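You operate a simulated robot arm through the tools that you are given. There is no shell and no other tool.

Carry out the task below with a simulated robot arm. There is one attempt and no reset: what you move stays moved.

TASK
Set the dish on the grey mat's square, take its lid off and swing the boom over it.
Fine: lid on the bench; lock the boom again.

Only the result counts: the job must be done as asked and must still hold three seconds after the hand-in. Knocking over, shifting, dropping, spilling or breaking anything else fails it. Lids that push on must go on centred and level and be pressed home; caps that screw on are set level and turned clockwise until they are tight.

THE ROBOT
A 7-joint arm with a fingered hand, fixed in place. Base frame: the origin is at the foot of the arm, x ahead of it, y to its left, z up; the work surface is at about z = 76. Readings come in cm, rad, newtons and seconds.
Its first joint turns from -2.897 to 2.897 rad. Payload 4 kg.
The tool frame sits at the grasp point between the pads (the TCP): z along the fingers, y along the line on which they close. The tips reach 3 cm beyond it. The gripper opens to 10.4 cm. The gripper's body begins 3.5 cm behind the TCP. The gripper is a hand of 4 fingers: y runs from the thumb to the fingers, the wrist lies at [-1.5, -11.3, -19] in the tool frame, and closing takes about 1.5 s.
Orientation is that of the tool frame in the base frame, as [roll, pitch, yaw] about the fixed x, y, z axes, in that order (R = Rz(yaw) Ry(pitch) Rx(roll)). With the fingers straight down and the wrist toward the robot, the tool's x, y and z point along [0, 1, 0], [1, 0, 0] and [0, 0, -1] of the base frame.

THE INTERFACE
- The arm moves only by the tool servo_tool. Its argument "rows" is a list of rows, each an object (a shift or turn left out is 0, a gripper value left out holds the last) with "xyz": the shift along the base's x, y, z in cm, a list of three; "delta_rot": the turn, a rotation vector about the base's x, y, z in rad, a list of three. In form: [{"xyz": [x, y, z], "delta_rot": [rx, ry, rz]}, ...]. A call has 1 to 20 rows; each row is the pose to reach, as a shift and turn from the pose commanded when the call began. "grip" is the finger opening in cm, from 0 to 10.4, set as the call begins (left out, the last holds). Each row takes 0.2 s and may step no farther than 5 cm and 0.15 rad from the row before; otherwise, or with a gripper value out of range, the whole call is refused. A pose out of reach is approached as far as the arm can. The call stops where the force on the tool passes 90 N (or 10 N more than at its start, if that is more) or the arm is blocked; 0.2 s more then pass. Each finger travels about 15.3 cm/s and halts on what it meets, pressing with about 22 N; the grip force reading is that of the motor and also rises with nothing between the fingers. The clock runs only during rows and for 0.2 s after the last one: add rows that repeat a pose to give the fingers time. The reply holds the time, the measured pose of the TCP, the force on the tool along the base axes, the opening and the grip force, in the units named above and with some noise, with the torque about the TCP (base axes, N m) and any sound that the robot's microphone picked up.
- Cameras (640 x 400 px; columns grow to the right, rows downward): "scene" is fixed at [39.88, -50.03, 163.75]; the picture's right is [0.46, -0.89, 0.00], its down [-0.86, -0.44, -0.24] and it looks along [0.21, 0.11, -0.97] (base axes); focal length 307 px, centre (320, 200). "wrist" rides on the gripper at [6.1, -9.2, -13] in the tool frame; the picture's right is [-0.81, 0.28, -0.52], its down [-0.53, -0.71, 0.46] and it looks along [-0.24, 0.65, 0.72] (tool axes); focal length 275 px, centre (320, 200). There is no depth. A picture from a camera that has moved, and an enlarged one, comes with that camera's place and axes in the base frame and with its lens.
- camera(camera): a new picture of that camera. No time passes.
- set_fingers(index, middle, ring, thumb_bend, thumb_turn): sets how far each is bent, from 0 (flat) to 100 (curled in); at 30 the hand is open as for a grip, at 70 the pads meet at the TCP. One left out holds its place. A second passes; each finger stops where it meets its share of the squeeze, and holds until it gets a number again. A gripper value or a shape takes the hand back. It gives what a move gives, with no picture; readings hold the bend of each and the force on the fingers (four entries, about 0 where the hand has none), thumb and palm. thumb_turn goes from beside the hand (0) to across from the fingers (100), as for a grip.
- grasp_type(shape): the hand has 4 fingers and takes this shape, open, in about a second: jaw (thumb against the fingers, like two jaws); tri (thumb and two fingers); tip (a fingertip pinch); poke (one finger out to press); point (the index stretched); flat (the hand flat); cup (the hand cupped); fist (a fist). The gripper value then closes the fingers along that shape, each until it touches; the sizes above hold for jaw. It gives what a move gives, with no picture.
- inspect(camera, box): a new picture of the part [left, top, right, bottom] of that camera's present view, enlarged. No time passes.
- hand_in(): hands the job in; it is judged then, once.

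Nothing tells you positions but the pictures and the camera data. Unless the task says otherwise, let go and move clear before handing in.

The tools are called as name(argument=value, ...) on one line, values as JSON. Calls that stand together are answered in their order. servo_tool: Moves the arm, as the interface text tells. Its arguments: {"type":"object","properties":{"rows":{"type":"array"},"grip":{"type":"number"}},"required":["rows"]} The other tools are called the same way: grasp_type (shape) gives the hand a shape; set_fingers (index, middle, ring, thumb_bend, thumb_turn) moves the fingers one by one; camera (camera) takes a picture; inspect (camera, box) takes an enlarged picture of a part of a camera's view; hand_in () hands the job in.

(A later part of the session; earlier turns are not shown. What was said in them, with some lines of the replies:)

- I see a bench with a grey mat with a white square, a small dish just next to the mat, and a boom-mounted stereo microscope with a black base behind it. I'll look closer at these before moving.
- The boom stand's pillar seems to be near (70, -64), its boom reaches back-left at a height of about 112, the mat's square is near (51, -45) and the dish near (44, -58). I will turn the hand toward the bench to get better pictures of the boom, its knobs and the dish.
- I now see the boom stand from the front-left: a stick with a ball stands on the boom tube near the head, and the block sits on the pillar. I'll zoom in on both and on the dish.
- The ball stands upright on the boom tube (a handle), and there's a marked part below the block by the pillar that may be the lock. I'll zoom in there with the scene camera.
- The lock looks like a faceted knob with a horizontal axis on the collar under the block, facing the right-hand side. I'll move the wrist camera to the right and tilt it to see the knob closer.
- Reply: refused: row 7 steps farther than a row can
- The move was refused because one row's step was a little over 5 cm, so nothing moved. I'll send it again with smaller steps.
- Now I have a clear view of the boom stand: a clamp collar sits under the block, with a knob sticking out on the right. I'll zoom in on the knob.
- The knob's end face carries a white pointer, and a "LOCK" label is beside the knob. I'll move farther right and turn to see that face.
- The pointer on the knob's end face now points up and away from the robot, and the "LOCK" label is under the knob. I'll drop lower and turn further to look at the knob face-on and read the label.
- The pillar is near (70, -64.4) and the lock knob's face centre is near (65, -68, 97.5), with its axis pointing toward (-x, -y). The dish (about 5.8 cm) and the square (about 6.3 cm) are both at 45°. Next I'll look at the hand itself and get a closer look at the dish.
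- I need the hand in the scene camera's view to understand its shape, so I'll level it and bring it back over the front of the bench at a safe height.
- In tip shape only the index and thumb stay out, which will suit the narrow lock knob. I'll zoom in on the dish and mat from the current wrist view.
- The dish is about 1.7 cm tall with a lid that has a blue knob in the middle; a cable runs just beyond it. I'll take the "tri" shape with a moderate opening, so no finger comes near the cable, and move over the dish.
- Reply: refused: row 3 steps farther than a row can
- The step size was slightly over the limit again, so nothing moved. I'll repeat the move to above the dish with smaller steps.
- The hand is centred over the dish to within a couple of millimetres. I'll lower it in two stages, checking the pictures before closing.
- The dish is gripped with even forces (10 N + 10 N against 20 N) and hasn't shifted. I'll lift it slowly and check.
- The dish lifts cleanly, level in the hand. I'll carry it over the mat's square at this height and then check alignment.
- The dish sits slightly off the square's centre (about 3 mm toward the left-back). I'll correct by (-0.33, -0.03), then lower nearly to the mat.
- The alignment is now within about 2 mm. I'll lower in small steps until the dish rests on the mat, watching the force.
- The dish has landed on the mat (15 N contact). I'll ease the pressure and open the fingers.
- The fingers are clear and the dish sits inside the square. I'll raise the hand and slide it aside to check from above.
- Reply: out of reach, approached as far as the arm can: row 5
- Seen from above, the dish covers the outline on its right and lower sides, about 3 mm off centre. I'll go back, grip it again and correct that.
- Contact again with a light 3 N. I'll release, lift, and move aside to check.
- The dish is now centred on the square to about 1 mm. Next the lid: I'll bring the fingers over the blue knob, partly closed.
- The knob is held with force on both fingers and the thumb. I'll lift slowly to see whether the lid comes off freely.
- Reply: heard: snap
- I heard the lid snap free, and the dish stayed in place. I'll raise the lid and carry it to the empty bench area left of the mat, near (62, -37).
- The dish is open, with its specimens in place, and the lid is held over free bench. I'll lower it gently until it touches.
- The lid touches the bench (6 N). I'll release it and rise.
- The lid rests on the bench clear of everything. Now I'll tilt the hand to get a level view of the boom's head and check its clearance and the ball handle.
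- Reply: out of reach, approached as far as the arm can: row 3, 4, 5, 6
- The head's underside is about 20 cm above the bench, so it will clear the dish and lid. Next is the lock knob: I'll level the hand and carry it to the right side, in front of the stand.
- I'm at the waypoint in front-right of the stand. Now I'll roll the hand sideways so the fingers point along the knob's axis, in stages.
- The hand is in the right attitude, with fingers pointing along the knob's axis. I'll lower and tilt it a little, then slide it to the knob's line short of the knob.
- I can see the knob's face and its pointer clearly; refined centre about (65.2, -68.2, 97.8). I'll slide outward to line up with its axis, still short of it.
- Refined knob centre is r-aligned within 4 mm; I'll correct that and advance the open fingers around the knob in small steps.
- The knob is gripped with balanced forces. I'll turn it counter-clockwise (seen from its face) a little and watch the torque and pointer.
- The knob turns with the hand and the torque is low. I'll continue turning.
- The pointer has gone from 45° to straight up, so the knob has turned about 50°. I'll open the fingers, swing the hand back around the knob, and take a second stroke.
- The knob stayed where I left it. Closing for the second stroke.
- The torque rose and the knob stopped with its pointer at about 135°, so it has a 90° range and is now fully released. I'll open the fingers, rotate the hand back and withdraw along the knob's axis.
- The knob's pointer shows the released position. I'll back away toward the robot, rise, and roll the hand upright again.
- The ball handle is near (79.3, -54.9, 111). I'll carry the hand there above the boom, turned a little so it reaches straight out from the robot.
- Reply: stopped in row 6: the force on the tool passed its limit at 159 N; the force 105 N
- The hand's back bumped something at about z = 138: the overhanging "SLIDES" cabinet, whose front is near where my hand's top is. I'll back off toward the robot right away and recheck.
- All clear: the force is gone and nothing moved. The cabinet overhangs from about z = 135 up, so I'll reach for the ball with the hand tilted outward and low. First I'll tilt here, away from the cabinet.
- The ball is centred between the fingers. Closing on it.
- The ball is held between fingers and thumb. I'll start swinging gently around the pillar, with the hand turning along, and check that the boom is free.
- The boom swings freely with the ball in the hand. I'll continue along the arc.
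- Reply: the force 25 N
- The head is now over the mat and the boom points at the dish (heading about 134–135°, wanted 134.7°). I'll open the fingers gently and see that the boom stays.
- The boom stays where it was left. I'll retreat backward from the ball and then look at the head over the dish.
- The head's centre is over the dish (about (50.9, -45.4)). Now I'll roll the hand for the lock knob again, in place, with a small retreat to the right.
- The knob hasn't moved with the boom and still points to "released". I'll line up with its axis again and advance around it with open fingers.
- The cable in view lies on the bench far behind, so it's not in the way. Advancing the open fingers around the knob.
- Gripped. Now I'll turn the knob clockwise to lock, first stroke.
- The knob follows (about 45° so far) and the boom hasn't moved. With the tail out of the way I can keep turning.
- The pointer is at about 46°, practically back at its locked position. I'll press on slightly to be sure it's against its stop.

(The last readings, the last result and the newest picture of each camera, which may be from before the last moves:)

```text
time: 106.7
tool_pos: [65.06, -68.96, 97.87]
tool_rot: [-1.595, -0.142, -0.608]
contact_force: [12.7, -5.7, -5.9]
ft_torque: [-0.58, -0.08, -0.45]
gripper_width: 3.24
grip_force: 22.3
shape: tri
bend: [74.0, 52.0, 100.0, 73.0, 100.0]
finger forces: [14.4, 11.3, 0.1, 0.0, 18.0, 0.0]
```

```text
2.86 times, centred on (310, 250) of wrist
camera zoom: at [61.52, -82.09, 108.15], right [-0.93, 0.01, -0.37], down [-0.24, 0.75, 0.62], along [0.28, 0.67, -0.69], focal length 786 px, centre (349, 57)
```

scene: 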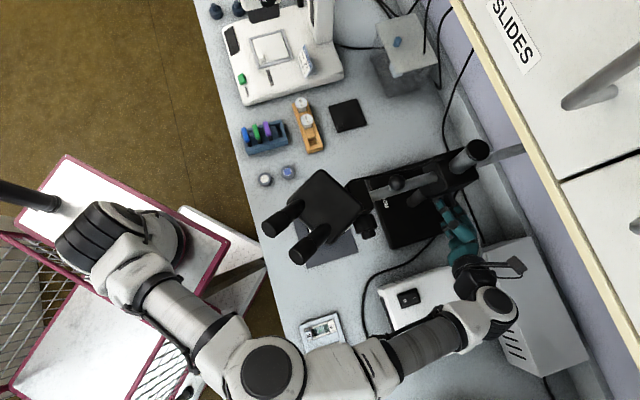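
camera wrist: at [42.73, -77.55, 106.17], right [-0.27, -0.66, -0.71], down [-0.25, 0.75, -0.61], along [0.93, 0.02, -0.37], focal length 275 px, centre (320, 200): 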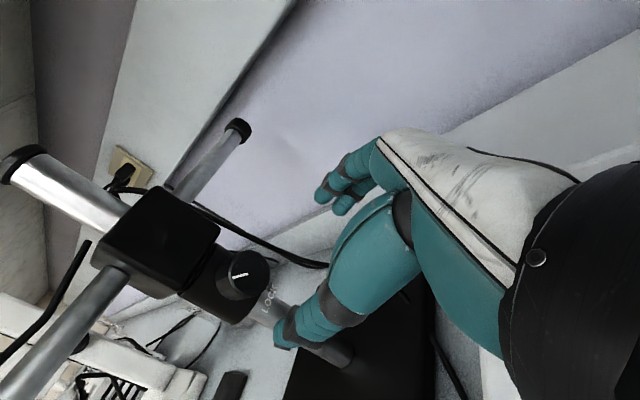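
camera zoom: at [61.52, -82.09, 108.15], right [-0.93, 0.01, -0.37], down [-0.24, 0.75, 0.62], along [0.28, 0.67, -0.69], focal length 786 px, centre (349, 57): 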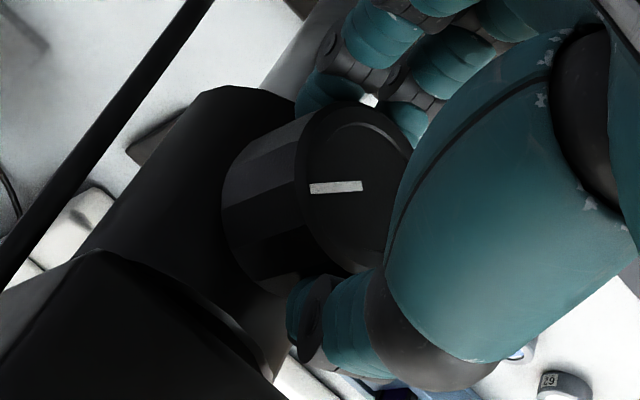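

The knob has stopped with the pointer at 45°, exactly its original locked position, and the torque has risen. I'll release it and back straight out.

servo_tool(grip=8.6, rows=[{}, {}, {}, {}])

servo_tool(rows=[{"xyz": [-1, -1, 0]}, {"xyz": [-3, -3, 0]}, {"xyz": [-5.5, -5.5, 0]}, {"xyz": [-8.5, -8.5, 0]}])

camera(camera="scene")

camera(camera="wrist")

```text
time: 107.7
tool_pos: [65.05, -68.78, 97.96]
tool_rot: [-1.595, -0.14, -0.608]
contact_force: [-1.0, 0.6, 1.1]
ft_torque: [0.02, 0.02, 0.04]
gripper_width: 8.59
grip_force: 0.1
shape: tri
bend: [27.0, 34.0, 99.0, 47.0, 99.0]
finger forces: [0.0, 0.0, 0.0, 0.0, 0.0, 0.0]
```

```text
time: 108.7
tool_pos: [56.65, -74.7, 98.41]
tool_rot: [-1.595, -0.142, -0.604]
contact_force: [-1.0, 0.0, 0.7]
ft_torque: [-0.03, 0.03, -0.04]
gripper_width: 8.58
grip_force: 0.1
shape: tri
bend: [27.0, 33.0, 99.0, 47.0, 99.0]
finger forces: [0.0, 0.0, 0.0, 0.0, 0.1, 0.0]
out of reach, approached as far as the arm can: row 4
```

```text
taken
```

scene: 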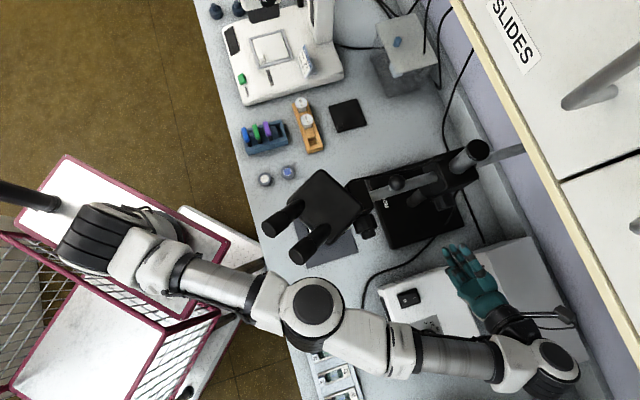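

```text
taken
camera wrist: at [53.21, -87.92, 108.57], right [-0.93, 0.0, -0.37], down [-0.25, 0.74, 0.62], along [0.28, 0.67, -0.69], focal length 275 px, centre (320, 200)
```

wrist: 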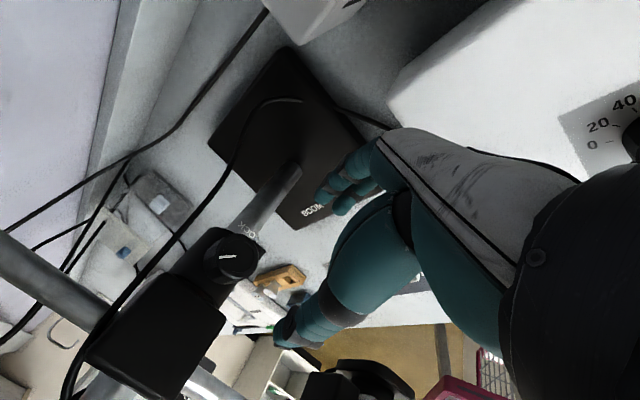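

The knob is free and the boom and head haven't moved. I'll rotate the hand back the way it came and withdraw to the right, clear of the stand.

servo_tool(rows=[{"delta_rot": [-0.1, -0.1, 0]}, {"delta_rot": [-0.2, -0.2, 0]}, {"delta_rot": [-0.3, -0.3, 0]}, {"delta_rot": [-0.4, -0.4, 0]}, {"delta_rot": [-0.5, -0.5, 0]}, {"delta_rot": [-0.6, -0.6, 0]}, {"delta_rot": [-0.7, -0.7, 0]}, {"delta_rot": [-0.8, -0.8, 0]}, {"delta_rot": [-0.9, -0.9, 0]}, {"xyz": [-1, 0.5, 1], "delta_rot": [-0.97, -0.97, 0]}])

camera(camera="scene")

camera(camera="wrist")

```text
time: 110.9
tool_pos: [55.79, -74.37, 99.45]
tool_rot: [-2.854, -1.385, 0.504]
contact_force: [0.0, 0.0, 0.6]
ft_torque: [0.02, -0.01, 0.0]
gripper_width: 8.59
grip_force: 0.1
shape: tri
bend: [27.0, 33.0, 99.0, 47.0, 99.0]
finger forces: [0.1, 0.0, 0.0, 0.0, 0.0, 0.0]
```

```text
taken
```

scene: 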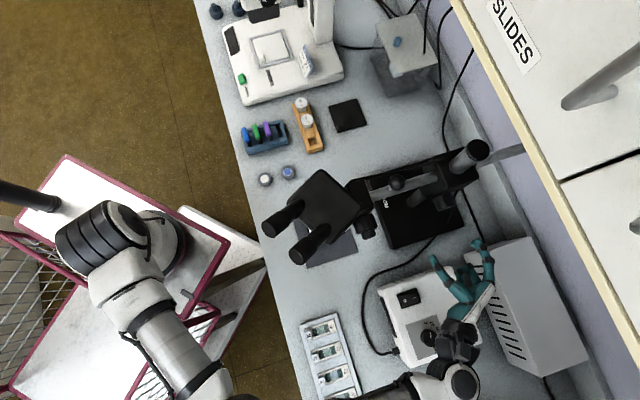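

```text
taken
camera wrist: at [41.18, -76.44, 108.15], right [-0.29, -0.63, -0.72], down [-0.28, 0.78, -0.57], along [0.92, 0.03, -0.4], focal length 275 px, centre (320, 200)
```

wrist: 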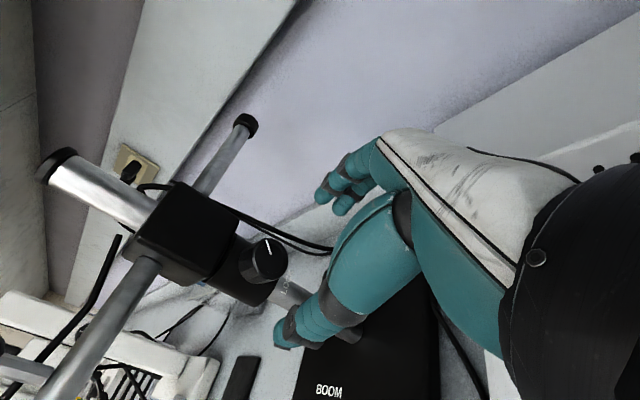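

servo_tool(rows=[{"xyz": [-3.2, 0.2, 1.7]}, {"xyz": [-6.4, 0.6, 3.4]}, {"xyz": [-9.6, 1.5, 5.1]}, {"xyz": [-12.8, 2.6, 6.8]}, {"xyz": [-16.2, 3.7, 8.5]}])

camera(camera="scene")

camera(camera="wrist")

```text
time: 112.1
tool_pos: [39.48, -70.56, 108.01]
tool_rot: [-2.836, -1.384, 0.486]
contact_force: [0.5, 0.7, -0.4]
ft_torque: [-0.02, 0.01, -0.02]
gripper_width: 8.59
grip_force: 0.0
shape: tri
bend: [27.0, 33.0, 99.0, 47.0, 99.0]
finger forces: [0.1, 0.1, 0.0, 0.0, 0.0, 0.0]
```

```text
taken
```

scene: 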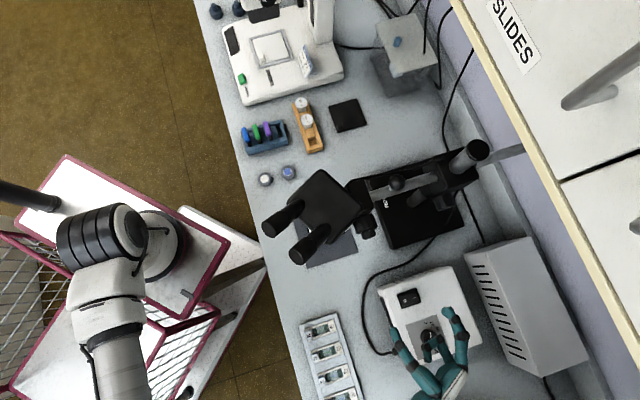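

```text
taken
camera wrist: at [24.97, -72.74, 116.82], right [-0.29, -0.63, -0.72], down [-0.28, 0.78, -0.56], along [0.91, 0.04, -0.4], focal length 275 px, centre (320, 200)
```

wrist: 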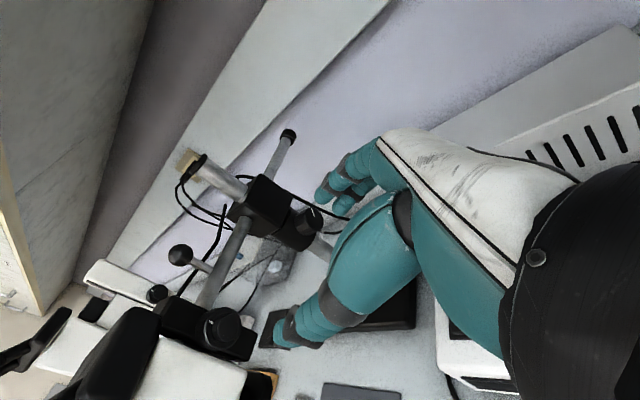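

servo_tool(rows=[{"xyz": [-0.5, -0.5, 1], "delta_rot": [-0.1, 0.1, 0]}, {"xyz": [-1, -1, 2], "delta_rot": [-0.2, 0.2, 0]}, {"xyz": [-1.5, -1.5, 3], "delta_rot": [-0.3, 0.3, 0]}, {"xyz": [-2, -2, 4], "delta_rot": [-0.4, 0.4, 0]}, {"xyz": [-2.5, -2.5, 5], "delta_rot": [-0.45, 0.45, 0]}])

camera(camera="wrist")

inspect(camera="wrist", box=[40, 200, 300, 400])

inspect(camera="scene", box=[240, 140, 400, 290])

```text
time: 113.3
tool_pos: [36.77, -73.09, 112.87]
tool_rot: [-3.078, -0.753, 0.71]
contact_force: [-0.1, -0.7, -0.3]
ft_torque: [-0.03, -0.01, -0.02]
gripper_width: 8.56
grip_force: 0.1
shape: tri
bend: [27.0, 33.0, 99.0, 47.0, 99.0]
finger forces: [0.0, 0.1, 0.0, 0.0, 0.0, 0.1]
```

```text
taken
camera wrist: at [27.72, -69.96, 126.88], right [-0.51, -0.84, -0.19], down [-0.56, 0.49, -0.66], along [0.65, -0.23, -0.72], focal length 275 px, centre (320, 200)
```

wrist: 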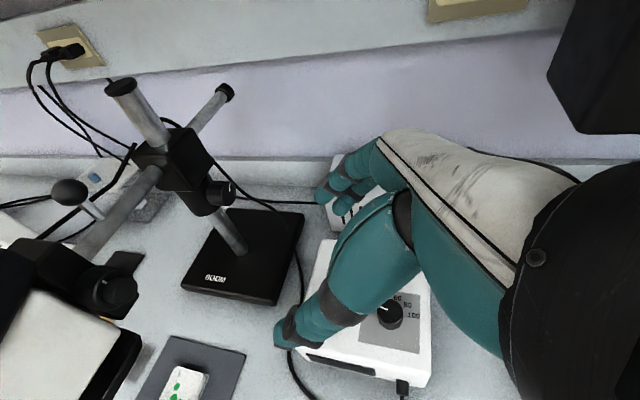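

```text
2.00 times, centred on (170, 300) of wrist
camera zoom: at [27.72, -69.96, 126.88], right [-0.51, -0.84, -0.19], down [-0.56, 0.49, -0.66], along [0.65, -0.23, -0.72], focal length 551 px, centre (620, 0)
```

zoom: 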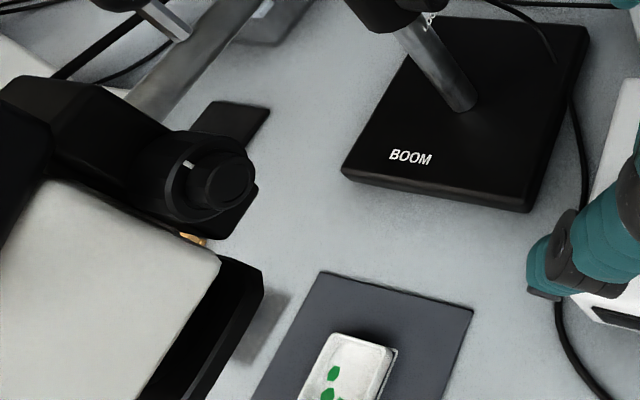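

```text
2.67 times, centred on (320, 215) of scene
camera zoom: at [39.88, -50.03, 163.75], right [0.46, -0.89, 0.0], down [-0.86, -0.44, -0.24], along [0.21, 0.11, -0.97], focal length 820 px, centre (320, 160)
```

zoom: 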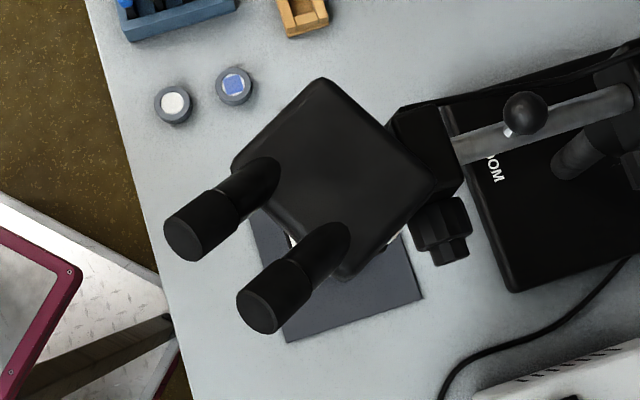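

inspect(camera="wrist", box=[170, 150, 270, 230])

inspect(camera="wrist", box=[100, 320, 280, 400])

```text
5.00 times, centred on (220, 190) of wrist
camera zoom: at [27.72, -69.96, 126.88], right [-0.51, -0.84, -0.19], down [-0.56, 0.49, -0.66], along [0.65, -0.23, -0.72], focal length 1376 px, centre (820, 250)
```

zoom: 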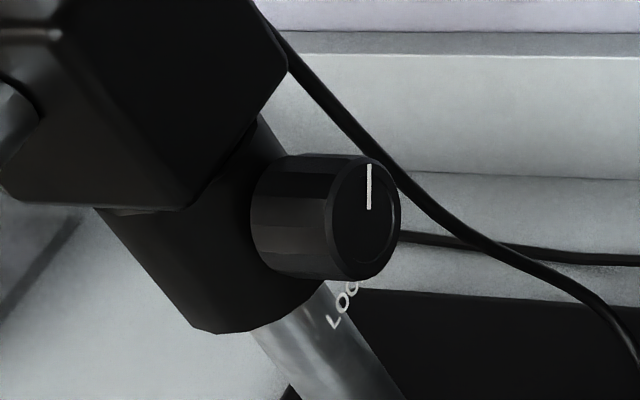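

```text
3.56 times, centred on (190, 360) of wrist
camera zoom: at [27.72, -69.96, 126.88], right [-0.51, -0.84, -0.19], down [-0.56, 0.49, -0.66], along [0.65, -0.23, -0.72], focal length 979 px, centre (782, -369)
```

zoom: 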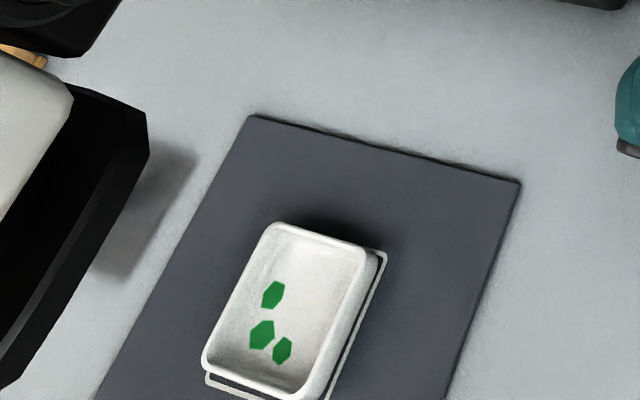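

inspect(camera="scene", box=[350, 140, 490, 220])

inspect(camera="scene", box=[470, 120, 540, 190])

```text
4.57 times, centred on (420, 180) of scene
camera zoom: at [39.88, -50.03, 163.75], right [0.46, -0.89, 0.0], down [-0.86, -0.44, -0.24], along [0.21, 0.11, -0.97], focal length 1405 px, centre (-137, 291)
```

zoom: 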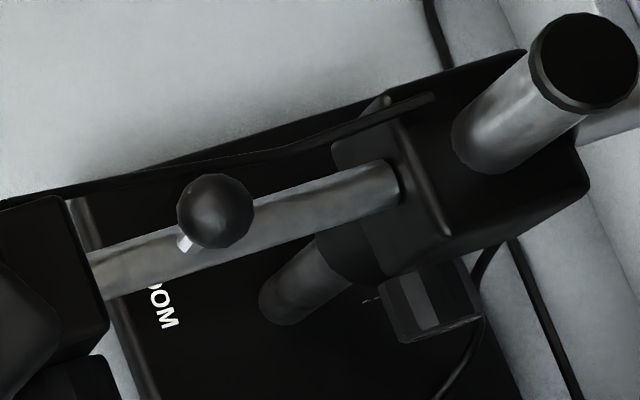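

```text
5.71 times, centred on (505, 155) of scene
camera zoom: at [39.88, -50.03, 163.75], right [0.46, -0.89, 0.0], down [-0.86, -0.44, -0.24], along [0.21, 0.11, -0.97], focal length 1756 px, centre (-737, 457)
```

zoom: 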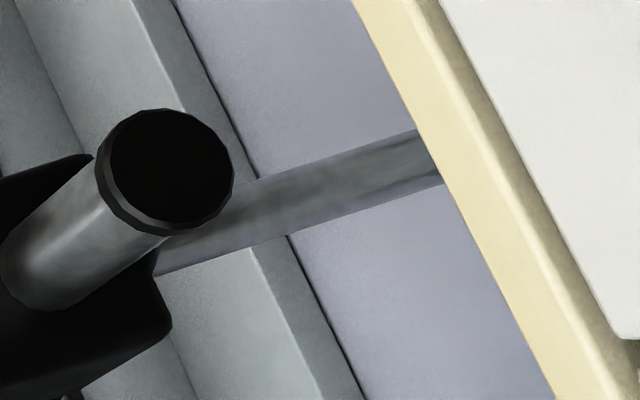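

The boom's line passes within a couple of millimetres of the dish's centre and the lock knob is back at its locked position. The dish sits open on the square, the lid lies on the bench, and the hand is empty and clear, so I'm handing in.

hand_in()

```text
The job is handed in.
```

I've handed in the job. From the pictures, everything asked for is in place:

- **Dish:** it sits open inside the mat's square, about 1 mm off centre, with its three green specimens still in it.
- **Lid:** it snapped off cleanly and lies on the bench just left of the mat.
- **Boom:** I unlocked it and swung it about 90° by the ball handle. Its line passes within about 2 mm of the dish's centre. By my estimate the microscope head is within about 1 cm of directly over the dish.
- **Lock:** I turned the knob clockwise until it stopped, and its pointer is back where it started (about 45°). I didn't push on the boom to test that it holds.

On the way to the ball handle, the hand bumped the overhanging "SLIDES" cabinet. The force peaked at 159 N before the arm stopped and backed off. In later pictures nothing looked shifted or damaged.

The hand is empty and well clear of the stand.
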